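You operate a simulated robot arm through the tools that you are given. There is no shell and no other tool. Be economical: measure what you need, move in short steps, check, and stop when the job is done.

Carry out the task below with a simulated robot arm. There is one attempt and no reset: what you move stays moved.

TASK
Fit the 20 ml tube in the dose slide and dose the jar on the jar slide once.
Fine: the old tube goes on the wide mat; push the jar slide in and leave it in.
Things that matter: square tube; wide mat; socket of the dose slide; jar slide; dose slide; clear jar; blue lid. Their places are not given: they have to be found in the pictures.

It is judged by the outcome, as a careful person would: the job done as asked, and still so three seconds after it is handed in. It fails if anything else is knocked over, pushed out of place, dropped, spilled or broken.

THE ROBOT
A 7-joint arm with a two-finger parallel gripper, fixed in place. Base frame: the origin is at the foot of the arm, x ahead of it, y to its left, z up; the work surface is at about z = 84. Lengths are in cm, angles in rad, forces in N, time in s.
With the tool pointing down near the work surface it reaches from about 30 to 70 cm from the base axis. Its first joint turns from -1.152 to 1.152 rad. Payload 1.57 kg.
Tool frame: the origin (TCP) lies between the finger pads and is the grasp point; the fingertips stand 3 cm ahead of it; z points along the fingers, y is the line along which they close. The gripper opens to 11 cm. The fingers are 2.4 cm wide and 1.2 cm thick; the gripper's body (4.8 by 11.2 cm) begins 7.8 cm behind the TCP.
Orientation is told as [roll, pitch, yaw] about the base's x, y, z axes, in that order, counted from this pose: with the fingers straight down and closing along the base's y, the tool's x points along the base's -x, its y along +y and its z along -z.

THE INTERFACE
- The arm moves only by the tool servo_tool. Its argument "series" is text: rows parted by semicolons, each of 6 numbers parted by spaces: the shift along the tool's x, y, z in cm, then the turn, a rotation vector about the tool's x, y, z in rad. In form: tx ty tz rx ry rz; .... A call has 1 to 8 rows; each row is the pose to reach, as a shift and turn from the pose commanded when the call began, along the tool's axes at that moment. "grip" is the gripper command, from -1 (fully open) to 1 (shut), values between in proportion, set as the call begins (left out, the last holds). A row lasts 0.2 s, in which the tool goes at most 5 cm and 0.15 rad; a call with a longer step from one row to the next is refused whole, and so is a gripper value outside its range. A pose out of reach is approached as far as the arm can. The call stops where the force on the tool passes 70 N (or 10 N more than at its start, if that is more) or the arm is blocked; 0.2 s more then pass. The fingers move at their own pace (about 10.8 cm/s each) and stop on an object; they squeeze with about 31 N. The grip force told is the motor's: it shows also when the fingers shut on nothing. Time passes only in rows, and 0.2 s behind the last, so rows that repeat a pose let the fingers close. It gives the time, the measured TCP pose, the force on the tool (base axes), the opening and the grip force at its end, in the units of the frame above (readings bear some noise).
- Cameras (640 x 400 px; columns grow to the right, rows downward): "scene" is fixed at [15.86, -38.21, 141.37]; the picture's right is [0.85, -0.53, 0.00], its down [-0.25, -0.41, -0.88] and it looks along [0.46, 0.74, -0.48] (base axes); focal length 337 px, centre (320, 200). "wrist" rides on the gripper at [-3.6, 0, -8] in the tool frame; the picture's right is [0.00, -1.00, 0.00], its down [0.97, 0.00, -0.24] and it looks along [0.24, 0.00, 0.97] (tool axes); focal length 218 px, centre (320, 200).
- camera(camera): a new picture of that camera. No time passes.
- locate(camera, pixels): there is no depth. For up to 12 entries [column, row, z] of the newest picture of that camera ("zoom" is the newest enlarged one), the place [x, y] in the base frame at which the ray of that pixel passes the height z, good to about 0.3 cm. No time passes.
- zoom(camera, box): a new picture of the part [left, top, right, bottom] of that camera's present view, enlarged. No time passes.
- finish_job(): hands the job in; it is judged then, once.

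Work in short steps. Measure before you move; look again where a grasp or a placing could have gone wrong, and mend it. You have 80 turns and 34 pictures in all, the two below and enlarged ones among them. Open the gripper and draw the arm clear of the work before you hand the job in, unless the task says otherwise; then end with one line.

The tools are called after "Request:" by a JSON object that holds its "fn" and its "kwargs". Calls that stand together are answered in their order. servo_tool: Moves the arm, as the interface text tells. Its arguments: {"type":"object","properties":{"series":{"type":"string"},"grip":{"type":"number"}},"required":["series"]} The other tools are called the same way: camera (camera) takes a picture; locate (camera, pixels) gives the place at which the rays of pixels pass given heights; zoom (camera, box) takes an enlarged picture of a part of a camera's view; finish_job () hands the job in.

At the start:

```text
t: 0.0
eef_pos: [42.02, 18.72, 114.54]
tcp_rot: [0.001, 0.001, -0.002]
force: [-0.9, -1.0, 0.1]
opening: 11.0
grip_force: 0.0
```

scene: 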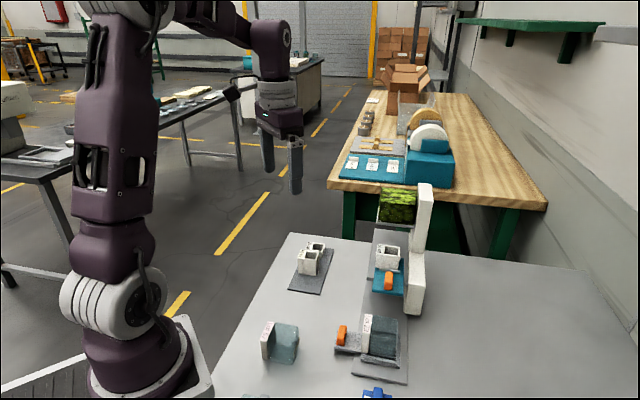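
wrist: 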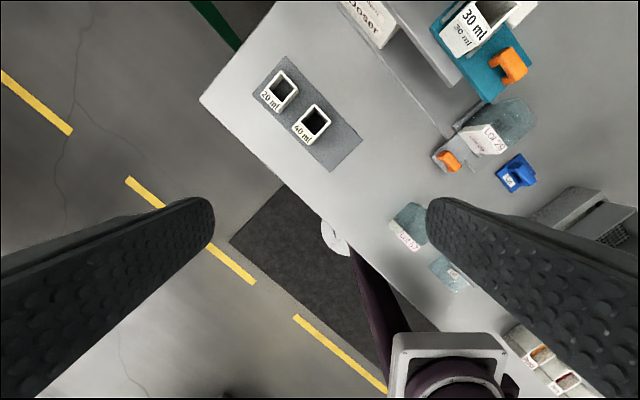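

I start with enlarged views of the work area to find the parts.

Request:
{"fn": "zoom", "kwargs": {"camera": "scene", "box": [240, 170, 480, 400]}}

Request:
{"fn": "zoom", "kwargs": {"camera": "wrist", "box": [380, 0, 640, 220]}}

Request:
{"fn": "zoom", "kwargs": {"camera": "wrist", "box": [380, 170, 640, 400]}}

```text
1.74 times, centred on (360, 285) of scene
```

zoom: 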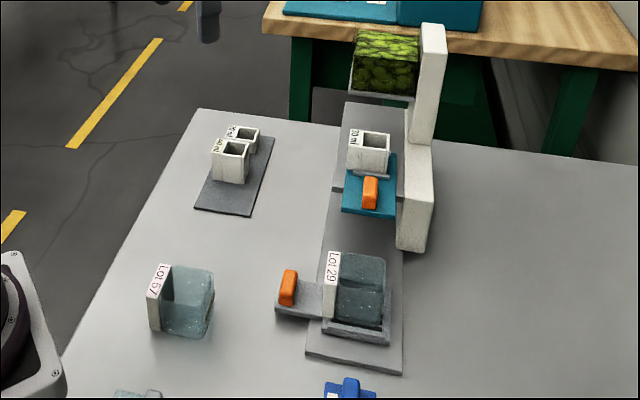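

```text
1.82 times, centred on (510, 110) of wrist
```

zoom: 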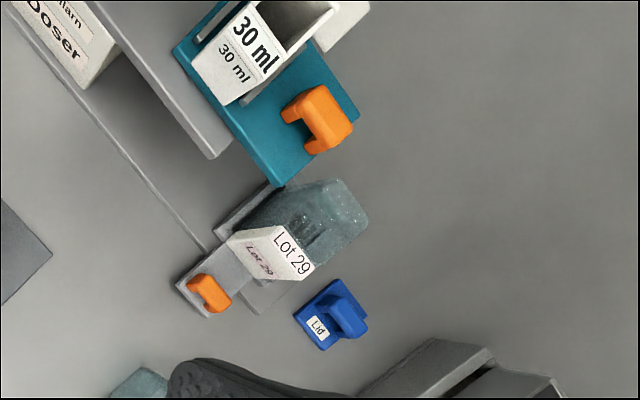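

```text
1.74 times, centred on (510, 285) of wrist
```

zoom: 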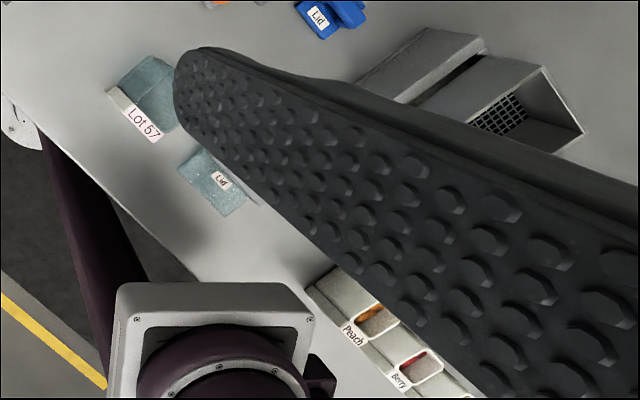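

Request:
{"fn": "locate", "kwargs": {"camera": "wrist", "pixels": [[283, 55, 84.3], [363, 138, 84.3], [330, 172, 84.3], [252, 92, 84.3], [278, 92, 88], [311, 122, 88], [510, 62, 92], [450, 160, 86], [516, 172, 85], [485, 20, 98], [200, 98, 84], [410, 225, 86]]}}

Request:
{"fn": "locate", "kwargs": {"camera": "scene", "pixels": [[288, 290, 84.3], [323, 294, 84.3], [334, 248, 84.3], [312, 246, 84.3], [352, 375, 84], [407, 385, 84], [342, 335, 86], [388, 281, 92], [408, 309, 84], [424, 184, 115], [388, 258, 98], [375, 394, 85]]}}

```text
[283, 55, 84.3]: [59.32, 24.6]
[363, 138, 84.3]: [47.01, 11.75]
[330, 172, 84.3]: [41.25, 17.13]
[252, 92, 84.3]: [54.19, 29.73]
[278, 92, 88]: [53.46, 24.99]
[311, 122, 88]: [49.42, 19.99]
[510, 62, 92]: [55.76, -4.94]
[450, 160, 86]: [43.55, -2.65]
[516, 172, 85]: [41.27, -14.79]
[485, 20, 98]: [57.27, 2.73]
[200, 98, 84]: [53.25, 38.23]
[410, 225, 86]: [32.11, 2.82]
```

```text
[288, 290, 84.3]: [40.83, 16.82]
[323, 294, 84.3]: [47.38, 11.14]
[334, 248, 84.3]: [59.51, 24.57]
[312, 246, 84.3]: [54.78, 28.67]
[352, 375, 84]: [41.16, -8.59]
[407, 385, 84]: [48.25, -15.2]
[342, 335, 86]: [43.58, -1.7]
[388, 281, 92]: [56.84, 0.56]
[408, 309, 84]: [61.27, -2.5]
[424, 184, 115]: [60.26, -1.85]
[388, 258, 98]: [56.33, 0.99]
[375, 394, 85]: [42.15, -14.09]
```

Request:
{"fn": "servo_tool", "kwargs": {"series": "0 -5 -2 0 0 -0.1; 0 -10 -4 0 0 -0.25; 0 -14 -6 0 0 -0.4; 0 -16 -6 0 0 -0.55; 0 -16 -6 0 0 -0.7; 0 -16 -6 0 0 -0.8; 0 -16 -6 0 0 -0.8"}}

Request:
{"fn": "camera", "kwargs": {"camera": "wrist"}}

```text
refused: row 1 steps farther than a row can; nothing moved
```

```text
28 pictures are left
```

wrist: 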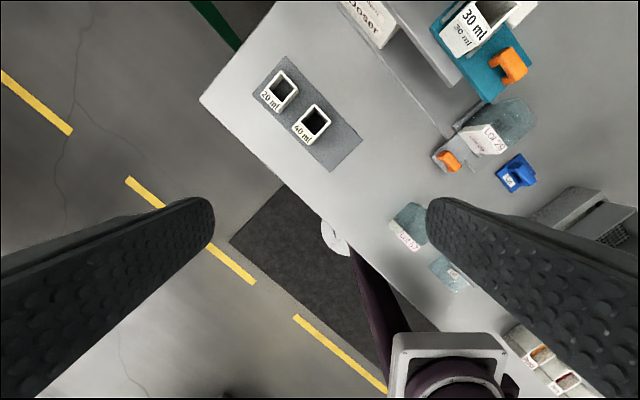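

Request:
{"fn": "servo_tool", "kwargs": {"series": "0 -4 -1 0 0 -0.14; 0 -8 -2 0 0 -0.28; 0 -12 -4 0 0 -0.42; 0 -16 -5 0 0 -0.56; 0 -18 -6 0 0 -0.7; 0 -18 -6 0 0 -0.8; 0 -18 -6 0 0 -0.8"}}

Request:
{"fn": "camera", "kwargs": {"camera": "wrist"}}

```text
t: 1.6
eef_pos: [42.06, 0.67, 120.51]
tcp_rot: [-0.001, 0.001, 0.801]
force: [-0.4, -0.7, 0.8]
opening: 11.0
grip_force: 0.1
```

```text
27 pictures are left
```

wrist: 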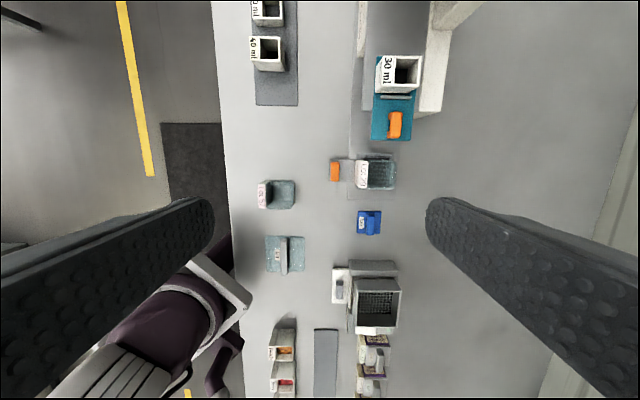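

Request:
{"fn": "zoom", "kwargs": {"camera": "wrist", "box": [300, 0, 480, 110]}}

Request:
{"fn": "zoom", "kwargs": {"camera": "wrist", "box": [230, 100, 450, 240]}}

Request:
{"fn": "zoom", "kwargs": {"camera": "scene", "box": [330, 170, 450, 320]}}

Request:
{"fn": "zoom", "kwargs": {"camera": "scene", "box": [310, 290, 430, 400]}}

```text
3.56 times, centred on (390, 55) of wrist
```

zoom: 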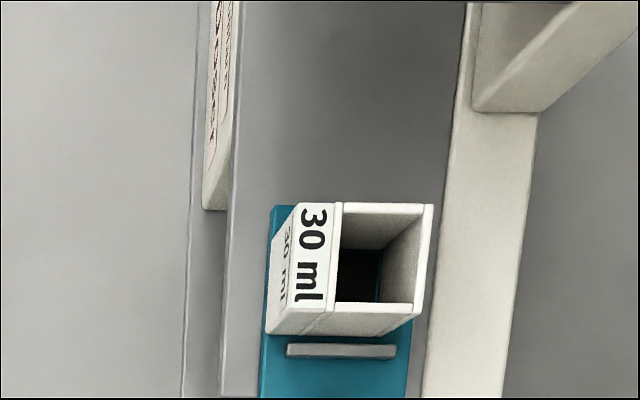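

```text
2.86 times, centred on (340, 170) of wrist
```

zoom: 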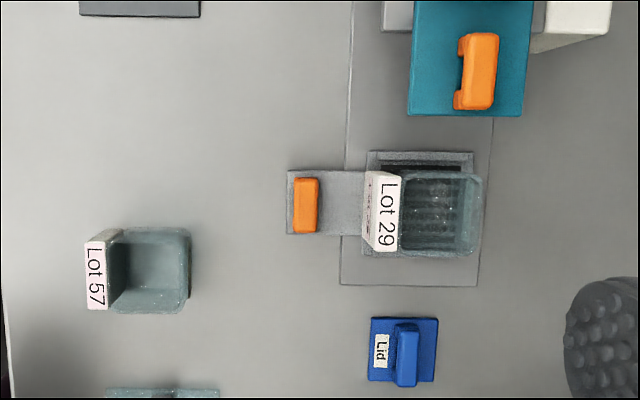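

```text
2.67 times, centred on (390, 245) of scene
```

zoom: 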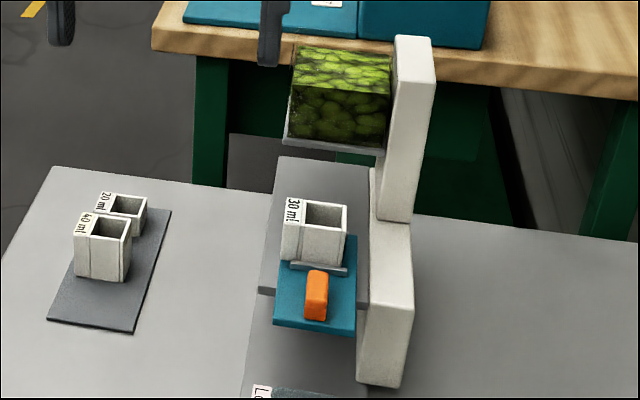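

```text
3.64 times, centred on (370, 345) of scene
```

zoom: 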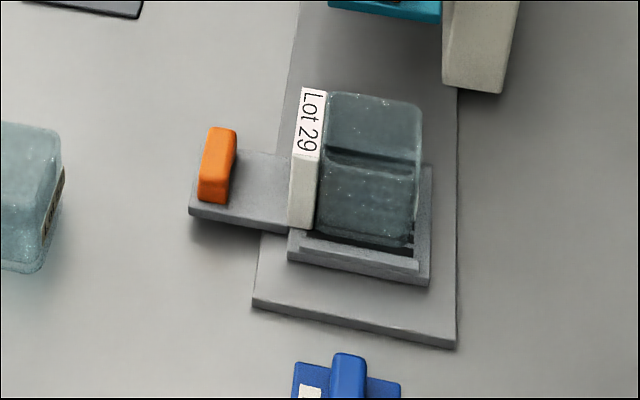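

Request:
{"fn": "locate", "kwargs": {"camera": "wrist", "pixels": [[421.7, 56, 98], [421.7, 56, 100], [421.7, 56, 102], [416.7, 86, 98], [416.7, 86, 100], [416.7, 86, 102], [384.5, 56, 98], [384.5, 56, 100], [384.5, 56, 102], [411, 139, 92], [411, 139, 94], [411, 139, 96]]}}

Request:
{"fn": "locate", "kwargs": {"camera": "scene", "pixels": [[400.5, 247, 98], [400.5, 247, 100], [400.5, 247, 102], [398.6, 257.3, 98], [398.6, 257.3, 100], [398.6, 257.3, 102], [378.8, 244.3, 98], [378.8, 244.3, 100], [378.8, 244.3, 102], [402.9, 296, 92], [402.9, 296, 94], [402.9, 296, 96]]}}

```text
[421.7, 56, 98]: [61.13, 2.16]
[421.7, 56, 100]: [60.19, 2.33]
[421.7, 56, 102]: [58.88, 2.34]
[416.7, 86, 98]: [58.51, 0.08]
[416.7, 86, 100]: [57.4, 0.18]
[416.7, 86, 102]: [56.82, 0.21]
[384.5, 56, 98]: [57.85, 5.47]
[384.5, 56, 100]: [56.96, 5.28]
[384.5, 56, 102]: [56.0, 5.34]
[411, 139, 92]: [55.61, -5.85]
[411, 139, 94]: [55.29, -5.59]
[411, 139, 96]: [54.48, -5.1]
```

```text
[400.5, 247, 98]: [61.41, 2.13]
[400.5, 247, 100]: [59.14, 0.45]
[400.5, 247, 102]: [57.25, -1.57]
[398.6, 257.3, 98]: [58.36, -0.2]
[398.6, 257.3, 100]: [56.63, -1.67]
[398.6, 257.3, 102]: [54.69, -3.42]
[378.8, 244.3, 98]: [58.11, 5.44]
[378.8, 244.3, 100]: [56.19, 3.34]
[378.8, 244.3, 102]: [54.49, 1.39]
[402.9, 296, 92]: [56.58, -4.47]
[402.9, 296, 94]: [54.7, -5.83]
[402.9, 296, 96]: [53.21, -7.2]
```

The tube top is about z 98 with the tower close to its right. I move ahead along the doser's axis to see the hopper and tower clearances.

Request:
{"fn": "servo_tool", "kwargs": {"series": "-4 0 -1 0 0 0; -8 0 -2 0 0 0; -10 0 -3 0 0 0; -10 0 -3 0 0 0"}}

Request:
{"fn": "camera", "kwargs": {"camera": "wrist"}}

```text
t: 2.6
eef_pos: [49.06, 7.99, 123.89]
tcp_rot: [0.0, 0.0, 0.798]
force: [0.3, 0.3, 0.3]
opening: 11.01
grip_force: 0.1
```

```text
22 pictures are left
```

wrist: 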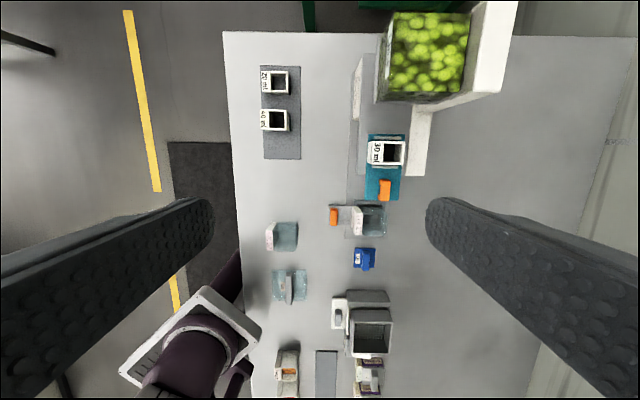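

Request:
{"fn": "zoom", "kwargs": {"camera": "wrist", "box": [340, 0, 540, 220]}}

Request:
{"fn": "zoom", "kwargs": {"camera": "wrist", "box": [240, 55, 320, 170]}}

```text
1.82 times, centred on (440, 110) of wrist
```

zoom: 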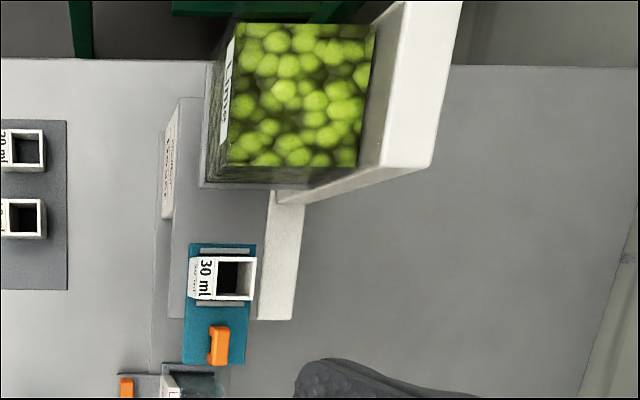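

```text
3.48 times, centred on (280, 112) of wrist
```

zoom: 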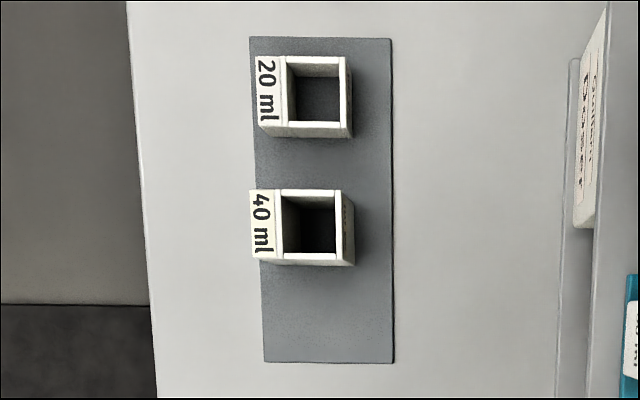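

Request:
{"fn": "locate", "kwargs": {"camera": "scene", "pixels": [[410.6, 253, 94], [410.6, 253, 98], [410.6, 253, 102], [419.2, 315.4, 84], [405, 312.4, 84], [377.6, 222.5, 102], [377.6, 222.5, 106], [377.6, 222.5, 110], [384, 290, 96], [392, 290, 96], [383, 275, 98]]}}

Request:
{"fn": "locate", "kwargs": {"camera": "wrist", "pixels": [[374, 103, 102], [374, 103, 106], [374, 103, 110], [425.7, 176, 94], [425.7, 176, 98], [425.7, 176, 102], [405.4, 176, 94], [405.4, 176, 98], [405.4, 141, 98], [403, 165, 98], [376, 141, 98], [374, 165, 98]]}}

```text
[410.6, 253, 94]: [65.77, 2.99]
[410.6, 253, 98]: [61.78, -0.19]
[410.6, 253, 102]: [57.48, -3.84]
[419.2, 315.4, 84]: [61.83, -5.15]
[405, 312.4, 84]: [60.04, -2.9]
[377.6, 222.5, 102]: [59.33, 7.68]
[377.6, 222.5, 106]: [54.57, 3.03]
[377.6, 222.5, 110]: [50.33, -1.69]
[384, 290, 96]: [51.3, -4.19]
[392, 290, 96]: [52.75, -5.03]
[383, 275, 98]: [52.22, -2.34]
```

```text
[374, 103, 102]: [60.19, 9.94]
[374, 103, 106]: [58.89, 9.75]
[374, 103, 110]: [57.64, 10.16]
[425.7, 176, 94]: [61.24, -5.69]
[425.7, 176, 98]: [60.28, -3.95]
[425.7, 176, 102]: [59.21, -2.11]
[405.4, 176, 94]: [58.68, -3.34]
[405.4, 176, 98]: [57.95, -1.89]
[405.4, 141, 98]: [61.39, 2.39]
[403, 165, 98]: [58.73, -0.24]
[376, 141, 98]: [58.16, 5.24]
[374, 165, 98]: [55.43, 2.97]
```

Request:
{"fn": "locate", "kwargs": {"camera": "wrist", "pixels": [[288.6, 71, 86], [288.6, 71, 88], [288.6, 71, 90], [285.7, 109, 88], [285.7, 109, 90], [261.6, 71, 88], [263, 89.9, 88], [288, 90, 88], [259.6, 109, 89], [261, 127, 89], [286, 127, 89]]}}

Request:
{"fn": "locate", "kwargs": {"camera": "scene", "pixels": [[325.6, 243.5, 86], [325.6, 243.5, 88], [325.6, 243.5, 90], [319.6, 250.6, 88], [319.6, 250.6, 90], [315.1, 276, 84.4], [388, 280, 94], [375.4, 268.2, 94]]}}

Request:
{"fn": "zoom", "kwargs": {"camera": "scene", "box": [280, 230, 350, 300]}}

```text
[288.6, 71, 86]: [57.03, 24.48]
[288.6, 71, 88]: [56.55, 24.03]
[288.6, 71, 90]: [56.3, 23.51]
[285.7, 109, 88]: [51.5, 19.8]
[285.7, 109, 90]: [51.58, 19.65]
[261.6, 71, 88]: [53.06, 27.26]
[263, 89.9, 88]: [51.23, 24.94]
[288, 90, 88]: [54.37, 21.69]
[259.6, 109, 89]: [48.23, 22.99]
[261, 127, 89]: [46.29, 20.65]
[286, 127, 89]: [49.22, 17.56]
```

```text
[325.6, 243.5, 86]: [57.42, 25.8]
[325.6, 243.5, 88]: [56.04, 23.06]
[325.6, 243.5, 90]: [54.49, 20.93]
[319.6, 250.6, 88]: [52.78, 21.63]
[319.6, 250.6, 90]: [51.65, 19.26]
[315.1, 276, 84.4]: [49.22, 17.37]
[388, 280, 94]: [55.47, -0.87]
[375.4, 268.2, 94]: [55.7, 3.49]
```

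```text
5.71 times, centred on (315, 265) of scene
```

zoom: 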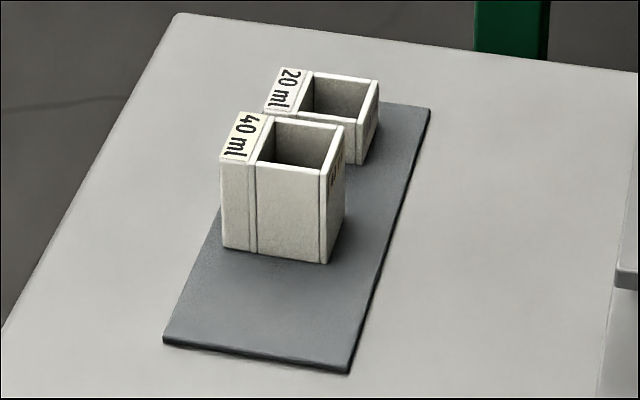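

Geometry along doser axis u=(0.697,0.717), left v: the 30 ml tube is centred at U 42.65, V −40.0, top z 98; 20 ml at U 55.1, V −21.55, top z 87.4. I go above the 30 ml tube with the fingers partly closed.

Request:
{"fn": "servo_tool", "kwargs": {"series": "-1 -4 0 0 0 0; -2 -8 2 0 0 0; -2.6 -10.4 5.5 0 0 0; -2.6 -10.4 10 0 0 0; -2.6 -10.4 14 0 0 0; -2.6 -10.4 18 0 0 0; -2.6 -10.4 18 0 0 0", "grip": -0.16}}

Request:
{"fn": "camera", "kwargs": {"camera": "wrist"}}

```text
t: 4.2
eef_pos: [58.73, 2.32, 105.64]
tcp_rot: [0.0, -0.001, 0.8]
force: [0.2, 0.2, -0.1]
opening: 6.39
grip_force: 0.0
```

```text
18 pictures are left
```

wrist: 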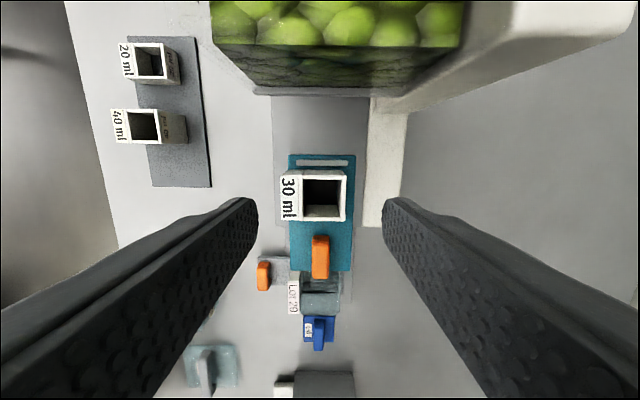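

Request:
{"fn": "locate", "kwargs": {"camera": "wrist", "pixels": [[279, 172, 98], [354, 170, 98], [281, 220, 98], [345, 221, 98], [289, 270, 94], [350, 271, 94], [380, 227, 94]]}}

Request:
{"fn": "zoom", "kwargs": {"camera": "wrist", "box": [250, 130, 400, 350]}}

```text
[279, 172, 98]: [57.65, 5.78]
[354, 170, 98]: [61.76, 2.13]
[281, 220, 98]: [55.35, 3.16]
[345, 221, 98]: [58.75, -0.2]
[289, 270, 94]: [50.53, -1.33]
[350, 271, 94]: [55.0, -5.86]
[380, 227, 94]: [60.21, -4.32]
```

```text
1.82 times, centred on (325, 240) of wrist
```

zoom: 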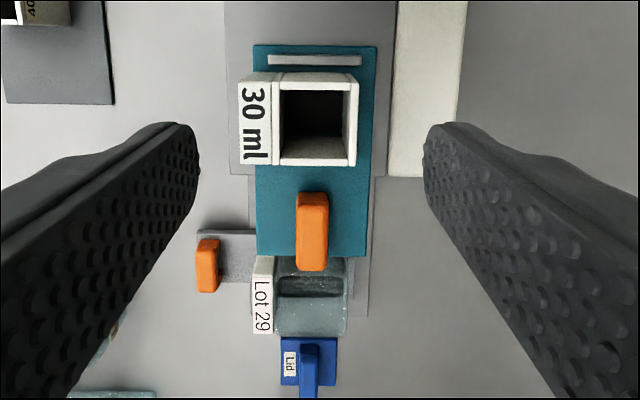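

Tube centre is U 42.6, V −39.9; TCP is at V −40.5, so I shift 0.6 left and go down to z 97.4.

Request:
{"fn": "servo_tool", "kwargs": {"series": "0 0.6 0 0 0 0; 0 0.6 3 0 0 0; 0 0.6 6 0 0 0; 0 0.6 8.2 0 0 0; 0 0.6 8.2 0 0 0"}}

Request:
{"fn": "servo_tool", "kwargs": {"series": "0 0 0 0 0 0; 0 0 0 0 0 0; 0 0 0 0 0 0", "grip": 1}}

```text
t: 5.4
eef_pos: [57.99, 3.07, 97.53]
tcp_rot: [-0.001, 0.0, 0.799]
force: [0.1, -0.1, 0.4]
opening: 6.35
grip_force: 0.1
```

```text
t: 6.2
eef_pos: [57.89, 2.97, 97.61]
tcp_rot: [0.001, 0.0, 0.799]
force: [0.4, 0.7, 0.7]
opening: 4.67
grip_force: 31.0
```

Gripped at 4.67 cm. I lift it straight up and check.

Request:
{"fn": "servo_tool", "kwargs": {"series": "0 0 -1 0 0 0; 0 0 -3 0 0 0; 0 0 -6 0 0 0; 0 0 -6 0 0 0"}}

Request:
{"fn": "camera", "kwargs": {"camera": "scene"}}

```text
t: 7.2
eef_pos: [58.03, 2.92, 103.46]
tcp_rot: [0.001, -0.001, 0.8]
force: [-0.6, 0.3, -1.2]
opening: 4.66
grip_force: 31.1
```

```text
16 pictures are left
```

scene: 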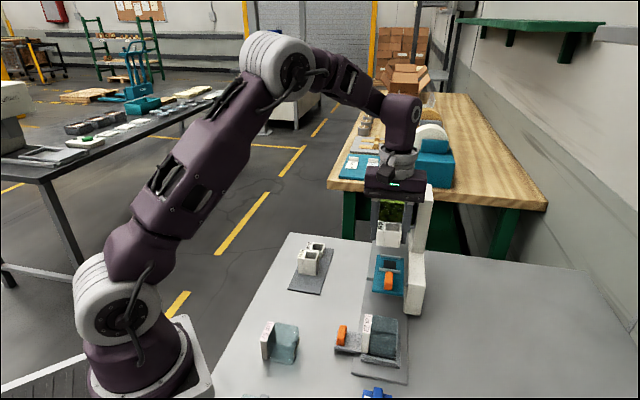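

Request:
{"fn": "servo_tool", "kwargs": {"series": "0 1 -2 0 0 0; 0 5 -3 0 0 0; 0 9.5 -3 0 0 0; -0.7 14 -1 0 0 0; -1.35 18 2 0 0 0; -1.35 18 6 0 0 0; -1.35 18 10 0 0 0; -1.35 18 10 0 0 0"}}

Request:
{"fn": "camera", "kwargs": {"camera": "wrist"}}

Request:
{"fn": "zoom", "kwargs": {"camera": "scene", "box": [270, 210, 430, 320]}}

```text
refused: row 5 steps farther than a row can; nothing moved
```

```text
15 pictures are left
```

wrist: 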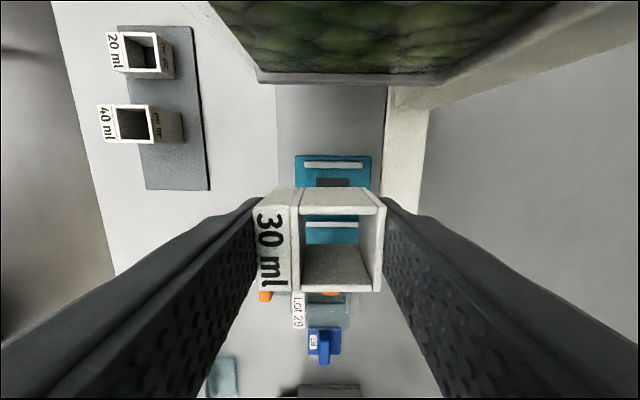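

```text
3.64 times, centred on (350, 265) of scene
```

zoom: 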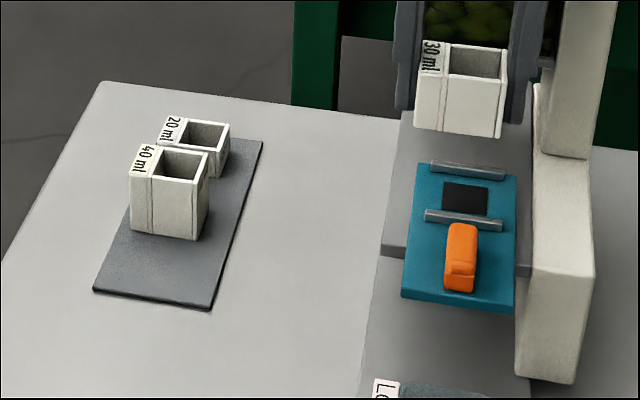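

The tube hangs straight. I measure the free near end of the mat.

Request:
{"fn": "locate", "kwargs": {"camera": "wrist", "pixels": [[145, 190, 84.4], [210, 191, 84.4], [186, 142, 84.4], [150, 142, 89.8], [107, 142, 89.8], [128, 73, 87.4], [163, 74, 87.4], [158, 33, 87.4], [109, 32, 87.4]]}}

Request:
{"fn": "locate", "kwargs": {"camera": "zoom", "pixels": [[432, 163, 94.6], [504, 172, 94.6], [425, 213, 94.6], [502, 224, 94.6], [447, 183, 94], [488, 187, 94], [442, 212, 94], [487, 218, 94], [197, 240, 84.4], [213, 309, 84.2], [93, 290, 84.2]]}}

```text
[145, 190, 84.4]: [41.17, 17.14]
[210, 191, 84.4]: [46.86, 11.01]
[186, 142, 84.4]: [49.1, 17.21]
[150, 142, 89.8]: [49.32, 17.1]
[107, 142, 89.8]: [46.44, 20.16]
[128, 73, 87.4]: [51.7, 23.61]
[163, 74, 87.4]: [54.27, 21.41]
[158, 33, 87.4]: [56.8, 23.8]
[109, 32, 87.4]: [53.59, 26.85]
```

```text
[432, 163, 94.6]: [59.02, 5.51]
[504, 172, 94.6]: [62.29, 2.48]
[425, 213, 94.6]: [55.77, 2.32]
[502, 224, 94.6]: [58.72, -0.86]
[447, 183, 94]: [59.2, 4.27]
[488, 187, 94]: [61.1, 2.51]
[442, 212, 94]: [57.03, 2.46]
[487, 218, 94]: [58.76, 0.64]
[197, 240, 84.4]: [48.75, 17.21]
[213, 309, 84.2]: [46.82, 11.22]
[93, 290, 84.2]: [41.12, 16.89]
```

Request:
{"fn": "servo_tool", "kwargs": {"series": "0 1 -2 0 0 0; 0 5 -3 0 0 0; 0 9 -3 0 0 0; -0.5 13 -1.5 0 0 0; -1.0 16 1.5 0 0 0; -1.0 18 5 0 0 0; -1.0 18 9 0 0 0; -1.0 18 9 0 0 0"}}

Request:
{"fn": "camera", "kwargs": {"camera": "wrist"}}

```text
t: 9.0
eef_pos: [45.87, 16.06, 94.26]
tcp_rot: [0.0, -0.001, 0.797]
force: [0.4, 0.5, 0.2]
opening: 4.67
grip_force: 30.5
```

```text
13 pictures are left
```

wrist: 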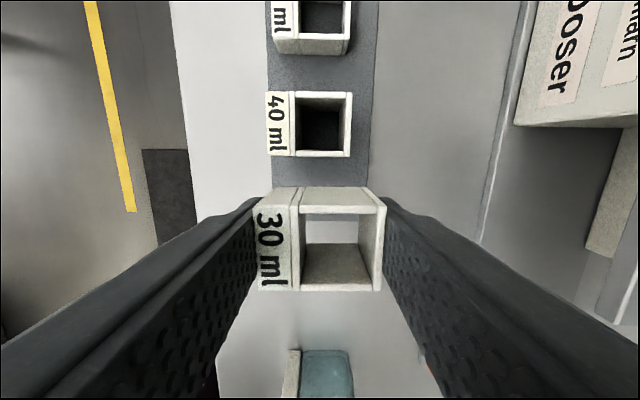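

Request:
{"fn": "servo_tool", "kwargs": {"series": "0 0 3 0 0 0; 0 0 5 0 0 0; 0 0 5.5 0 0 0; 0 0 5.8 0 0 0; 0 0 5.8 0 0 0"}}

Request:
{"fn": "zoom", "kwargs": {"camera": "scene", "box": [270, 210, 430, 320]}}

```text
t: 10.2
eef_pos: [45.71, 15.98, 88.51]
tcp_rot: [0.0, -0.001, 0.798]
force: [-0.2, -0.3, -0.1]
opening: 4.7
grip_force: 31.0
```

```text
3.64 times, centred on (350, 265) of scene
```

zoom: 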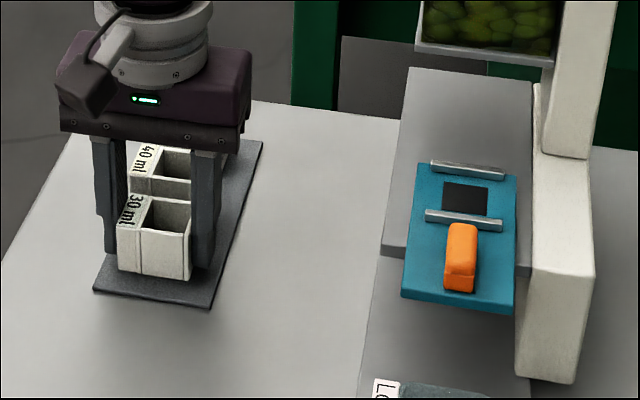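

Nearly down, nothing touched yet. I lower in small steps watching the force.

Request:
{"fn": "servo_tool", "kwargs": {"series": "0 0 0.15 0 0 0; 0 0 0.3 0 0 0; 0 0 0.3 0 0 0"}}

Request:
{"fn": "servo_tool", "kwargs": {"series": "0 0 0.15 0 0 0; 0 0 0.25 0 0 0; 0 0 0.25 0 0 0"}}

```text
t: 11.0
eef_pos: [45.68, 16.2, 88.3]
tcp_rot: [-0.001, -0.001, 0.8]
force: [-0.1, 1.0, 0.0]
opening: 4.69
grip_force: 31.8
```

```text
t: 11.8
eef_pos: [45.64, 16.21, 88.11]
tcp_rot: [0.001, 0.001, 0.799]
force: [0.3, -0.3, -0.2]
opening: 4.69
grip_force: 30.9
```

Request:
{"fn": "servo_tool", "kwargs": {"series": "0 0 0.1 0 0 0; 0 0 0.2 0 0 0; 0 0 0.2 0 0 0"}}

Request:
{"fn": "servo_tool", "kwargs": {"series": "0 0 0.1 0 0 0; 0 0 0.2 0 0 0; 0 0 0.2 0 0 0"}}

```text
t: 12.6
eef_pos: [45.62, 16.15, 87.7]
tcp_rot: [0.0, -0.002, 0.8]
force: [0.0, -0.1, 0.6]
opening: 4.69
grip_force: 30.9
```

```text
t: 13.4
eef_pos: [45.61, 16.09, 87.63]
tcp_rot: [0.0, -0.001, 0.799]
force: [-0.4, 0.8, 0.0]
opening: 4.7
grip_force: 31.0
```

Request:
{"fn": "zoom", "kwargs": {"camera": "scene", "box": [280, 240, 350, 300]}}

Request:
{"fn": "servo_tool", "kwargs": {"series": "0 0 0.1 0 0 0; 0 0 0.2 0 0 0; 0 0 0.2 0 0 0"}}

```text
6.67 times, centred on (315, 270) of scene
```

zoom: 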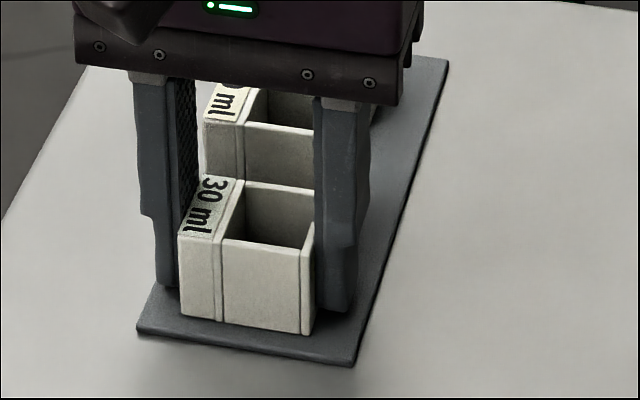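

```text
t: 14.2
eef_pos: [45.78, 16.15, 87.54]
tcp_rot: [-0.001, -0.001, 0.799]
force: [-6.4, 0.8, 20.7]
opening: 4.7
grip_force: 30.4
```

Contact (20 N up). I release and rise.

Request:
{"fn": "servo_tool", "kwargs": {"series": "0 0 -0.15 0 0 0; 0 0 -0.15 0 0 0; 0 0 -0.15 0 0 0", "grip": -0.16}}

Request:
{"fn": "servo_tool", "kwargs": {"series": "0 0 -3 0 0 0; 0 0 -7 0 0 0; -4 0 -9 0 0 0; -8 0 -9 0 0 0; -11.6 0.1 -9 0 0 0; -11.6 0.1 -9 0 0 0"}}

Request:
{"fn": "camera", "kwargs": {"camera": "wrist"}}

```text
t: 15.0
eef_pos: [45.77, 16.1, 87.58]
tcp_rot: [0.001, 0.0, 0.8]
force: [0.3, 0.7, 0.4]
opening: 6.4
grip_force: 0.1
```

```text
t: 16.4
eef_pos: [53.7, 24.17, 96.44]
tcp_rot: [0.0, 0.0, 0.799]
force: [0.3, -0.1, -1.2]
opening: 6.37
grip_force: 0.1
```

```text
10 pictures are left
```

wrist: 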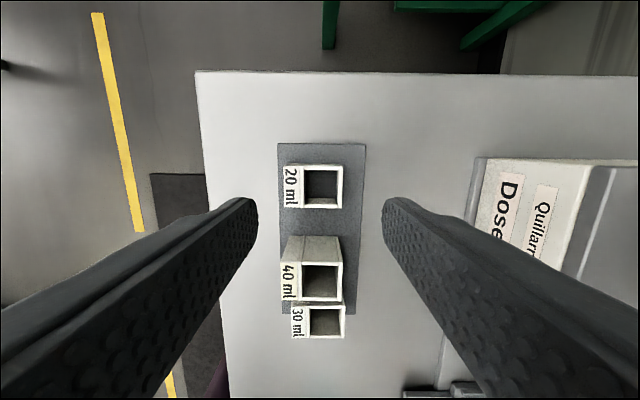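

Request:
{"fn": "locate", "kwargs": {"camera": "wrist", "pixels": [[285, 166, 87.4], [343, 165, 87.4], [342, 208, 87.4], [286, 207, 87.4]]}}

```text
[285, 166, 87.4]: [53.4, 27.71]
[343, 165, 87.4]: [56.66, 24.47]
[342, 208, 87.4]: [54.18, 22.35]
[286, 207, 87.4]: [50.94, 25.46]
```

Request:
{"fn": "servo_tool", "kwargs": {"series": "-0.5 0.45 0 0 0 0; -0.5 0.45 3.5 0 0 0; -0.5 0.45 7 0 0 0; -0.5 0.45 8.65 0 0 0; -0.5 0.45 8.65 0 0 0"}}

Request:
{"fn": "servo_tool", "kwargs": {"series": "0 0 0 0 0 0; 0 0 0 0 0 0; 0 0 0 0 0 0", "grip": 1}}

```text
t: 17.6
eef_pos: [53.91, 25.15, 87.77]
tcp_rot: [0.0, 0.0, 0.8]
force: [0.2, 0.5, -0.7]
opening: 6.38
grip_force: 0.1
```

```text
t: 18.4
eef_pos: [53.86, 25.16, 87.86]
tcp_rot: [0.0, 0.0, 0.798]
force: [1.0, 1.1, 0.8]
opening: 4.65
grip_force: 31.5
```

Request:
{"fn": "servo_tool", "kwargs": {"series": "0 0 -1 0 0 0; 0 0 -5 0 0 0; 0 0 -9 0 0 0; 0 0 -9 0 0 0"}}

Request:
{"fn": "camera", "kwargs": {"camera": "wrist"}}

```text
t: 19.4
eef_pos: [53.62, 25.18, 97.05]
tcp_rot: [0.0, 0.0, 0.799]
force: [0.7, -1.2, -1.6]
opening: 4.63
grip_force: 30.8
```

```text
9 pictures are left
```

wrist: 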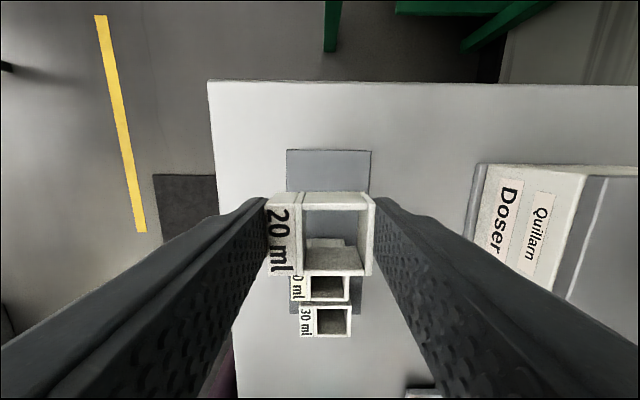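

Held straight. I raise, back along the axis to U 42.66, then traverse right to above the socket.

Request:
{"fn": "servo_tool", "kwargs": {"series": "2 0 -4 0 0 0; 6 0 -7 0 0 0; 10 0 -9 0 0 0; 12.85 -2 -9 0 0 0; 12.85 -6.5 -9 0 0 0; 12.85 -11 -9 0 0 0; 12.85 -15 -9 0 0 0; 12.85 -18.5 -9 0 0 0"}}

Request:
{"fn": "servo_tool", "kwargs": {"series": "0 0 2 0 0 0; 0 0 4.5 0 0 0; 0 0 4.5 0 0 0"}}

Request:
{"fn": "zoom", "kwargs": {"camera": "wrist", "box": [240, 140, 400, 320]}}

```text
t: 21.2
eef_pos: [58.03, 2.96, 105.77]
tcp_rot: [0.0, -0.001, 0.798]
force: [0.3, -0.1, -0.3]
opening: 4.65
grip_force: 31.1
```

```text
t: 22.0
eef_pos: [57.98, 3.17, 101.19]
tcp_rot: [-0.001, 0.001, 0.799]
force: [0.2, 0.5, -0.1]
opening: 4.64
grip_force: 31.5
```

```text
2.22 times, centred on (320, 230) of wrist
```

zoom: 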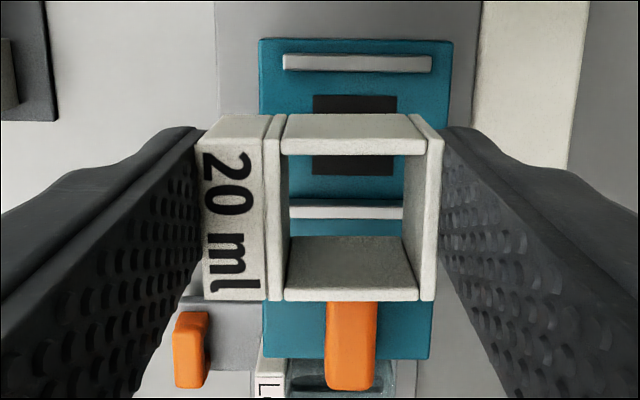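

The hole centre lies ~1.15 cm right of the TCP while the tube's bore lies 0.55 right, so the socket needs a 0.6 cm right shift and 0.15 ahead; then I lower to just above contact.

Request:
{"fn": "servo_tool", "kwargs": {"series": "-0.15 -0.6 0 0 0 0; -0.15 -0.6 1.5 0 0 0; -0.15 -0.6 2.6 0 0 0; -0.15 -0.6 2.6 0 0 0"}}

Request:
{"fn": "zoom", "kwargs": {"camera": "wrist", "box": [240, 140, 400, 320]}}

```text
t: 23.0
eef_pos: [58.67, 2.69, 98.86]
tcp_rot: [-0.001, 0.001, 0.799]
force: [-0.1, -0.3, 0.4]
opening: 4.65
grip_force: 30.4
```

```text
2.22 times, centred on (320, 230) of wrist
```

zoom: 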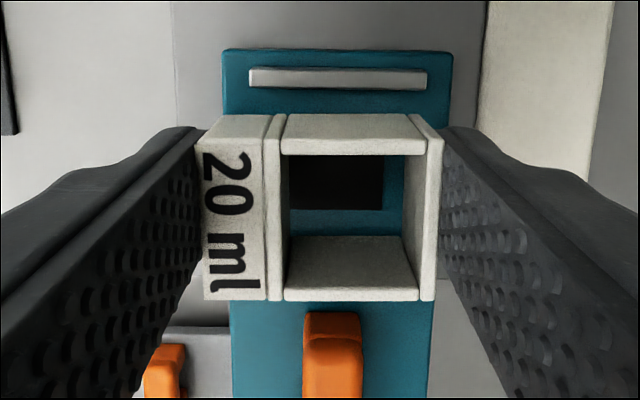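

Request:
{"fn": "servo_tool", "kwargs": {"series": "-0.05 0.12 0.4 0 0 0; -0.05 0.12 0.8 0 0 0; -0.05 0.12 0.8 0 0 0"}}

Request:
{"fn": "servo_tool", "kwargs": {"series": "0 0 0.1 0 0 0; 0 0 0.2 0 0 0; 0 0 0.2 0 0 0"}}

Request:
{"fn": "servo_tool", "kwargs": {"series": "0 0 0.1 0 0 0; 0 0 0.2 0 0 0; 0 0 0.2 0 0 0"}}

```text
t: 23.8
eef_pos: [58.41, 2.81, 98.03]
tcp_rot: [0.0, 0.0, 0.799]
force: [1.0, 0.5, -0.3]
opening: 4.68
grip_force: 31.2
```

```text
t: 24.6
eef_pos: [58.48, 2.96, 97.84]
tcp_rot: [0.001, 0.001, 0.799]
force: [0.4, -0.5, -0.7]
opening: 4.66
grip_force: 31.2
```

```text
t: 25.4
eef_pos: [58.44, 2.86, 97.67]
tcp_rot: [0.0, -0.001, 0.8]
force: [2.7, -3.2, 20.6]
opening: 4.67
grip_force: 30.9
```

Contact at z 97.7 as predicted, so the tube is seated. I release narrowly and rise, then look.

Request:
{"fn": "servo_tool", "kwargs": {"series": "0 0 -0.1 0 0 0; 0 0 -0.1 0 0 0; 0 0 -0.1 0 0 0", "grip": -0.08}}

Request:
{"fn": "servo_tool", "kwargs": {"series": "0 0 -3 0 0 0; 0 0 -7 0 0 0; 0 0 -11 0 0 0; 4 0 -13 0 0 0; 8 2 -13 0 0 0; 10 4 -13 0 0 0; 10 4 -13 0 0 0"}}

Request:
{"fn": "zoom", "kwargs": {"camera": "scene", "box": [270, 220, 430, 390]}}

Request:
{"fn": "camera", "kwargs": {"camera": "wrist"}}

```text
t: 26.2
eef_pos: [58.56, 2.91, 97.56]
tcp_rot: [-0.001, 0.0, 0.799]
force: [0.0, -0.5, 0.1]
opening: 5.97
grip_force: 0.1
```

```text
t: 27.8
eef_pos: [48.74, -1.53, 110.8]
tcp_rot: [-0.002, -0.001, 0.798]
force: [-0.1, -0.5, 0.4]
opening: 5.96
grip_force: 0.0
```

```text
2.35 times, centred on (350, 305) of scene
```

zoom: 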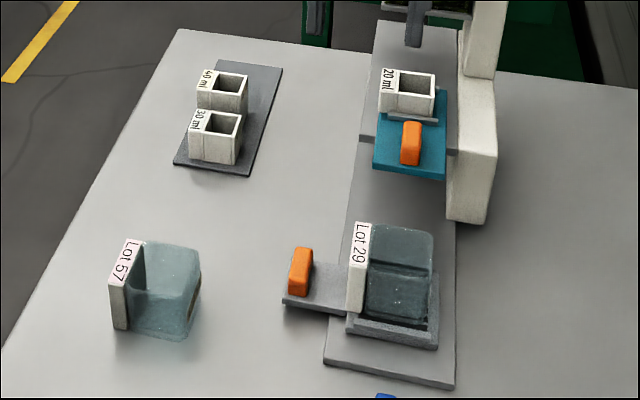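

```text
5 pictures are left
```

wrist: 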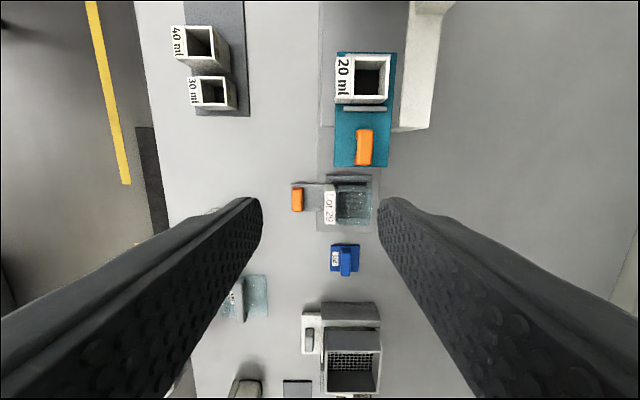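

The 20 ml tube sits in the socket and the old tube is on the mat. Now I measure the two orange handles and the jar.

Request:
{"fn": "locate", "kwargs": {"camera": "wrist", "pixels": [[291, 187, 88], [303, 187, 88], [303, 212, 88], [291, 212, 88], [358, 130, 96], [373, 130, 96], [373, 152, 96], [358, 164, 94.1], [371, 165, 94.1], [325, 224, 91], [371, 222, 91]]}}

Request:
{"fn": "locate", "kwargs": {"camera": "zoom", "pixels": [[293, 250, 88], [312, 250, 88], [288, 295, 85.5], [308, 297, 85.5], [303, 250, 89], [405, 122, 96], [420, 122, 96], [402, 164, 94.1], [418, 165, 94.1], [405, 122, 97], [420, 122, 97]]}}

```text
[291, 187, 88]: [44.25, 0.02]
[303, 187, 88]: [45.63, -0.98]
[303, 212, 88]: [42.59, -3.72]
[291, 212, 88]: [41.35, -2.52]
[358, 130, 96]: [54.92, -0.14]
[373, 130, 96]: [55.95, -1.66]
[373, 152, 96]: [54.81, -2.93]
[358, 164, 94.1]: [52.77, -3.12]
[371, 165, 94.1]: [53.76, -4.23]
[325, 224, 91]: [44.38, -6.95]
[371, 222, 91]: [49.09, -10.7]
```

```text
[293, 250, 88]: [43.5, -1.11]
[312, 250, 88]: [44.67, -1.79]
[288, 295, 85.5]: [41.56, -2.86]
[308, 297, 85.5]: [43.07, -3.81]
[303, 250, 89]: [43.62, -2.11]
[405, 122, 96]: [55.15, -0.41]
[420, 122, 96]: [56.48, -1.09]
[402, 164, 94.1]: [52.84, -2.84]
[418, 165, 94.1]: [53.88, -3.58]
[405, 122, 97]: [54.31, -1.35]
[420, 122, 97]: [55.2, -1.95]
```

Jar handle: centre U 28.9, V −32.5, about 3.5 long along U, top z 87.4. I turn the tool 90° so the fingers close along U and the gripper body stays clear of the deck.

Request:
{"fn": "servo_tool", "kwargs": {"series": "0 0 0 0 0 -0.15; 0 0 0 0 0 -0.3; 0 0 0 0 0 -0.45; 0 0 0 0 0 -0.6; 0 0 0 0 0 -0.75; 0 0 0 0 0 -0.9; 0 0 0 0 0 -1.05; 0 0 0 0 0 -1.05"}}

Request:
{"fn": "servo_tool", "kwargs": {"series": "0 0 0 0 0 -0.15; 0 0 0 0 0 -0.3; 0 0 0 0 0 -0.45; 0 0 0 0 0 -0.522; 0 0 0 0 0 -0.522"}}

```text
t: 29.6
eef_pos: [48.77, -1.42, 110.62]
tcp_rot: [-0.001, 0.0, 1.851]
force: [0.1, 0.8, -0.3]
opening: 5.95
grip_force: 0.0
```

```text
t: 30.8
eef_pos: [48.7, -1.4, 110.67]
tcp_rot: [0.001, -0.001, 2.37]
force: [0.0, 0.5, -0.7]
opening: 5.95
grip_force: 0.0
```

Request:
{"fn": "servo_tool", "kwargs": {"series": "-2 2 2 0 0 0; -3.46 4 5 0 0 0; -3.46 4 9 0 0 0; -3.46 4 13 0 0 0; -3.46 4 15.5 0 0 0; -3.46 4 15.5 0 0 0"}}

Request:
{"fn": "camera", "kwargs": {"camera": "wrist"}}

```text
t: 32.2
eef_pos: [43.29, -2.02, 95.34]
tcp_rot: [-0.001, 0.0, 2.373]
force: [-0.2, 0.0, -0.6]
opening: 5.94
grip_force: 0.0
```

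```text
4 pictures are left
```

wrist: 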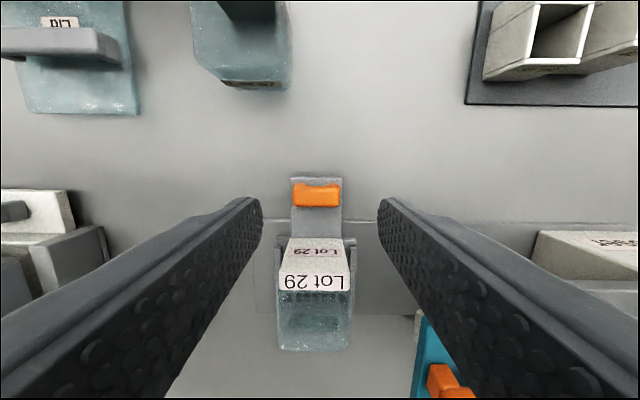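

Request:
{"fn": "locate", "kwargs": {"camera": "wrist", "pixels": [[294, 185, 87.3], [341, 185, 87.3], [341, 207, 86.3], [293, 207, 86.3], [317, 180, 85.3], [320, 290, 91], [352, 290, 91], [279, 290, 91]]}}

```text
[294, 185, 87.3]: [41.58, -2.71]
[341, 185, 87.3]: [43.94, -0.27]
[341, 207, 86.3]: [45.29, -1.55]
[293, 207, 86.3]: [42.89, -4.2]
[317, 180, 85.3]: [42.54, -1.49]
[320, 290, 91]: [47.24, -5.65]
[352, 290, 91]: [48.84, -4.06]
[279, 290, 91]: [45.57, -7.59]
```

Handle centre is U 28.7, V −32.67: 0.2 to tool +x. I descend to z 88.7 and close on it.

Request:
{"fn": "servo_tool", "kwargs": {"series": "0.2 0 3 0 0 0; 0.2 0 5.5 0 0 0; 0.2 0 6.65 0 0 0; 0.2 0 6.65 0 0 0"}}

Request:
{"fn": "servo_tool", "kwargs": {"series": "0 0 0 0 0 0; 0 0 0 0 0 0; 0 0 0 0 0 0", "grip": 1}}

```text
t: 33.2
eef_pos: [43.67, -2.18, 88.31]
tcp_rot: [0.001, -0.001, 2.373]
force: [0.2, -0.2, -0.4]
opening: 5.96
grip_force: 0.1
```

```text
t: 34.0
eef_pos: [43.62, -2.34, 88.42]
tcp_rot: [0.0, 0.0, 2.372]
force: [-0.6, -0.8, -7.0]
opening: 4.34
grip_force: 45.1
```

The grip (4.34 cm) is on the slide's arm/handle. I push it in along +U in small steps.

Request:
{"fn": "servo_tool", "kwargs": {"series": "0 -0.4 0 0 0 0; 0 -0.9 0 0 0 0; 0 -1.4 0 0 0 0; 0 -2 0 0 0 0; 0 -2.6 0 0 0 0; 0 -3.2 0 0 0 0; 0 -3.2 0 0 0 0"}}

```text
t: 35.6
eef_pos: [45.77, 0.07, 88.44]
tcp_rot: [-0.001, -0.001, 2.37]
force: [19.9, -21.0, -11.5]
opening: 4.35
grip_force: 44.5
```

A sideways force of ~29 N (toward −V) built up, so my line diverges from the rail; I correct by shifting slightly right.

Request:
{"fn": "servo_tool", "kwargs": {"series": "0.1 0 0 0 0 0; 0.1 0 0 0 0 0"}}

```text
t: 36.2
eef_pos: [45.87, 0.13, 88.49]
tcp_rot: [0.0, -0.001, 2.372]
force: [15.4, -16.2, -4.5]
opening: 4.34
grip_force: 44.9
```

Request:
{"fn": "servo_tool", "kwargs": {"series": "0.1 0 -0.05 0 0 0; 0.2 0 -0.05 0 0 0; 0.2 0 -0.05 0 0 0"}}

Request:
{"fn": "servo_tool", "kwargs": {"series": "0 -0.4 0 0 0 0; 0 -0.9 0 0 0 0; 0 -1.4 0 0 0 0; 0 -2 0 0 0 0; 0 -2 0 0 0 0"}}

```text
t: 37.0
eef_pos: [46.0, 0.11, 88.5]
tcp_rot: [0.002, -0.003, 2.372]
force: [-2.5, 1.9, -30.8]
opening: 4.34
grip_force: 45.1
```

```text
t: 38.2
eef_pos: [47.43, 1.6, 88.56]
tcp_rot: [0.001, -0.001, 2.374]
force: [-22.2, 21.8, -5.6]
opening: 4.37
grip_force: 44.4
```

Request:
{"fn": "servo_tool", "kwargs": {"series": "-0.2 0 0 0 0 0; -0.2 -0.4 0 0 0 0; -0.2 -0.9 0 0 0 0; -0.2 -1.4 0 0 0 0; -0.2 -1.9 0 0 0 0; -0.2 -1.9 0 0 0 0"}}

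```text
t: 39.6
eef_pos: [48.7, 2.8, 88.62]
tcp_rot: [-0.002, 0.003, 2.369]
force: [6.1, -5.3, -3.5]
opening: 4.37
grip_force: 44.8
```

Request:
{"fn": "servo_tool", "kwargs": {"series": "0 -0.4 0 0 0 0; 0 -0.9 0 0 0 0; 0 -1.4 0 0 0 0; 0 -1.9 0 0 0 0; 0 -2.4 0 0 0 0; 0 -2.9 0 0 0 0; 0 -2.9 0 0 0 0"}}

```text
t: 41.2
eef_pos: [50.66, 5.05, 88.55]
tcp_rot: [0.0, 0.002, 2.371]
force: [22.7, -22.9, 0.4]
opening: 4.35
grip_force: 45.0
```

Request:
{"fn": "servo_tool", "kwargs": {"series": "0.2 0 0 0 0 0; 0.2 -0.4 0 0 0 0; 0.2 -0.8 0 0 0 0; 0.2 -1.2 0 0 0 0; 0.2 -1.6 0 0 0 0; 0.2 -2 0 0 0 0; 0.2 -2 0 0 0 0"}}

Request:
{"fn": "zoom", "kwargs": {"camera": "scene", "box": [300, 220, 460, 390]}}

```text
t: 42.8
eef_pos: [52.02, 6.43, 88.5]
tcp_rot: [0.002, -0.003, 2.372]
force: [-6.8, 7.9, -5.4]
opening: 4.36
grip_force: 45.1
```

```text
2.35 times, centred on (380, 305) of scene
```

zoom: 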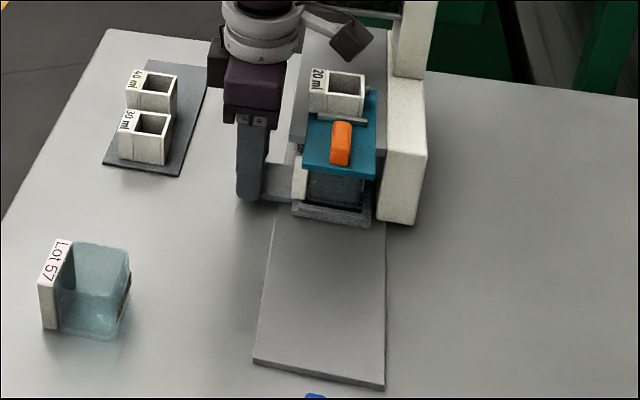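

Jar travels upright under the deck. I continue in small steps to the stop.

Request:
{"fn": "servo_tool", "kwargs": {"series": "0 -0.4 0 0 0 0; 0 -0.8 0 0 0 0; 0 -1.2 0 0 0 0; 0 -1.6 0 0 0 0; 0 -1.6 0 0 0 0"}}

Request:
{"fn": "servo_tool", "kwargs": {"series": "0 -0.3 0 0 0 0; 0 -0.6 0 0 0 0; 0 -0.9 0 0 0 0; 0 -1.2 0 0 0 0; 0 -1.2 0 0 0 0"}}

```text
t: 44.0
eef_pos: [53.35, 7.59, 88.6]
tcp_rot: [-0.001, -0.001, 2.373]
force: [-12.7, 14.8, -21.1]
opening: 4.34
grip_force: 45.3
```

```text
t: 45.2
eef_pos: [53.58, 7.74, 88.53]
tcp_rot: [0.022, 0.0, 2.367]
force: [-46.5, -41.2, 26.0]
opening: 4.35
grip_force: 45.0
```

Firm stop at U 42.9 after 14.2 cm travel: the jar slide is in. I relax the push before releasing.

Request:
{"fn": "servo_tool", "kwargs": {"series": "0 0.3 0 0 0 0; 0 0.3 0 0 0 0"}}

```text
t: 45.8
eef_pos: [53.42, 7.67, 88.5]
tcp_rot: [0.019, 0.002, 2.372]
force: [-39.4, -35.4, 23.8]
opening: 4.33
grip_force: 45.7
```

Request:
{"fn": "servo_tool", "kwargs": {"series": "0 0.3 0 0 0 0; 0 0.6 0 0 0 0; 0 0.6 0 0 0 0"}}

```text
t: 46.6
eef_pos: [53.37, 7.6, 88.5]
tcp_rot: [0.004, 0.0, 2.372]
force: [-14.4, -16.3, -23.7]
opening: 4.34
grip_force: 44.4
```

Request:
{"fn": "servo_tool", "kwargs": {"series": "0 0.2 0 0 0 0; 0 0.2 0 0 0 0"}}

Request:
{"fn": "servo_tool", "kwargs": {"series": "0 0 0 0 0 0; 0 0 0 0 0 0; 0 0 0 0 0 0", "grip": -0.08}}

Request:
{"fn": "servo_tool", "kwargs": {"series": "0 0 -0.5 0 0 0; 0 0 -2.5 0 0 0; -3 0 -3 0 0 0; -7 0 -5 0 0 0; -7 0 -9 0 0 0; -7 0 -13 0 0 0; -7 0 -17 0 0 0; -7 0 -17 0 0 0"}}

```text
t: 47.2
eef_pos: [53.39, 7.53, 88.52]
tcp_rot: [0.0, -0.003, 2.371]
force: [-7.7, -11.2, -32.7]
opening: 4.35
grip_force: 44.5
```

```text
t: 48.0
eef_pos: [53.41, 7.56, 88.62]
tcp_rot: [-0.002, 0.0, 2.372]
force: [-1.1, 0.6, -0.8]
opening: 5.97
grip_force: 0.0
```

```text
t: 49.8
eef_pos: [48.27, 12.59, 105.52]
tcp_rot: [0.0, 0.0, 2.371]
force: [-0.3, 0.5, -0.3]
opening: 5.93
grip_force: 0.0
```

Released. I turn the tool back to yaw 0.8, for the dose slide's handle.

Request:
{"fn": "servo_tool", "kwargs": {"series": "0 1 -1 0 0 0.15; 0 2 -2 0 0 0.3; 0 3 -3 0 0 0.45; 0 4 -4 0 0 0.6; 0 5 -4 0 0 0.75; 0 6 -4 0 0 0.9; 0 6.5 -4 0 0 1.05; 0 6.5 -4 0 0 1.05", "grip": 0.27}}

Request:
{"fn": "servo_tool", "kwargs": {"series": "0 0 0 0 0 0.15; 0 0 0 0 0 0.3; 0 0 0 0 0 0.45; 0 0 0 0 0 0.522; 0 0 0 0 0 0.522"}}

Request:
{"fn": "servo_tool", "kwargs": {"series": "0 0 0 0 -0.12 0; 0 0 0 0 -0.24 0; 0 0 0 0 -0.35 0; 0 0 0 0 -0.35 0"}}

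```text
t: 51.6
eef_pos: [43.72, 7.9, 109.77]
tcp_rot: [-0.001, -0.001, 1.319]
force: [0.4, 0.0, 0.1]
opening: 4.02
grip_force: 0.0
```

```text
t: 52.8
eef_pos: [43.73, 7.88, 109.69]
tcp_rot: [-0.001, 0.0, 0.798]
force: [0.2, -0.2, -0.4]
opening: 4.03
grip_force: 0.1
```

```text
t: 53.8
eef_pos: [43.82, 7.58, 109.63]
tcp_rot: [0.0, -0.351, 0.8]
force: [0.1, 0.2, 0.1]
opening: 4.04
grip_force: 0.0
```

Request:
{"fn": "servo_tool", "kwargs": {"series": "0 -4 0 0 0 0; 0 -8 0 0 0 0; 0 -12 0 0 0 0; 0.5 -14.6 1 0 0 0; 1.5 -14.6 3.5 0 0 0; 2.28 -14.6 5.55 0 0 0; 2.28 -14.6 5.55 0 0 0"}}

```text
t: 55.4
eef_pos: [54.16, -2.71, 103.51]
tcp_rot: [0.0, -0.351, 0.797]
force: [0.3, -0.2, 0.4]
opening: 4.04
grip_force: 0.0
```

Request:
{"fn": "servo_tool", "kwargs": {"series": "0.9 0.1 2.45 0 0 0; 1.6 0.1 4.4 0 0 0; 1.95 0.1 5.35 0 0 0; 1.95 0.1 5.35 0 0 0"}}

Request:
{"fn": "servo_tool", "kwargs": {"series": "0 0 0 0 0 0; 0 0 0 0 0 0; 0 0 0 0 0 0", "grip": 1}}

```text
t: 56.4
eef_pos: [54.12, -2.69, 97.94]
tcp_rot: [-0.001, -0.352, 0.798]
force: [-0.3, 1.4, 0.3]
opening: 4.01
grip_force: 0.0
```

```text
t: 57.2
eef_pos: [54.13, -2.53, 97.88]
tcp_rot: [0.002, -0.351, 0.798]
force: [-5.7, 5.8, -1.4]
opening: 1.56
grip_force: 31.2
```

Handle gripped (1.56 cm). I push the dose slide in, small steps first.

Request:
{"fn": "servo_tool", "kwargs": {"series": "-0.376 0 0.137 0 0 0; -0.751 0 0.274 0 0 0; -1.127 0 0.412 0 0 0; -1.502 0 0.549 0 0 0; -1.878 0 0.686 0 0 0; -1.878 0 0.686 0 0 0"}}

```text
t: 58.6
eef_pos: [55.49, -1.08, 97.91]
tcp_rot: [-0.001, -0.352, 0.799]
force: [0.6, -1.0, 19.7]
opening: 1.58
grip_force: 31.2
```

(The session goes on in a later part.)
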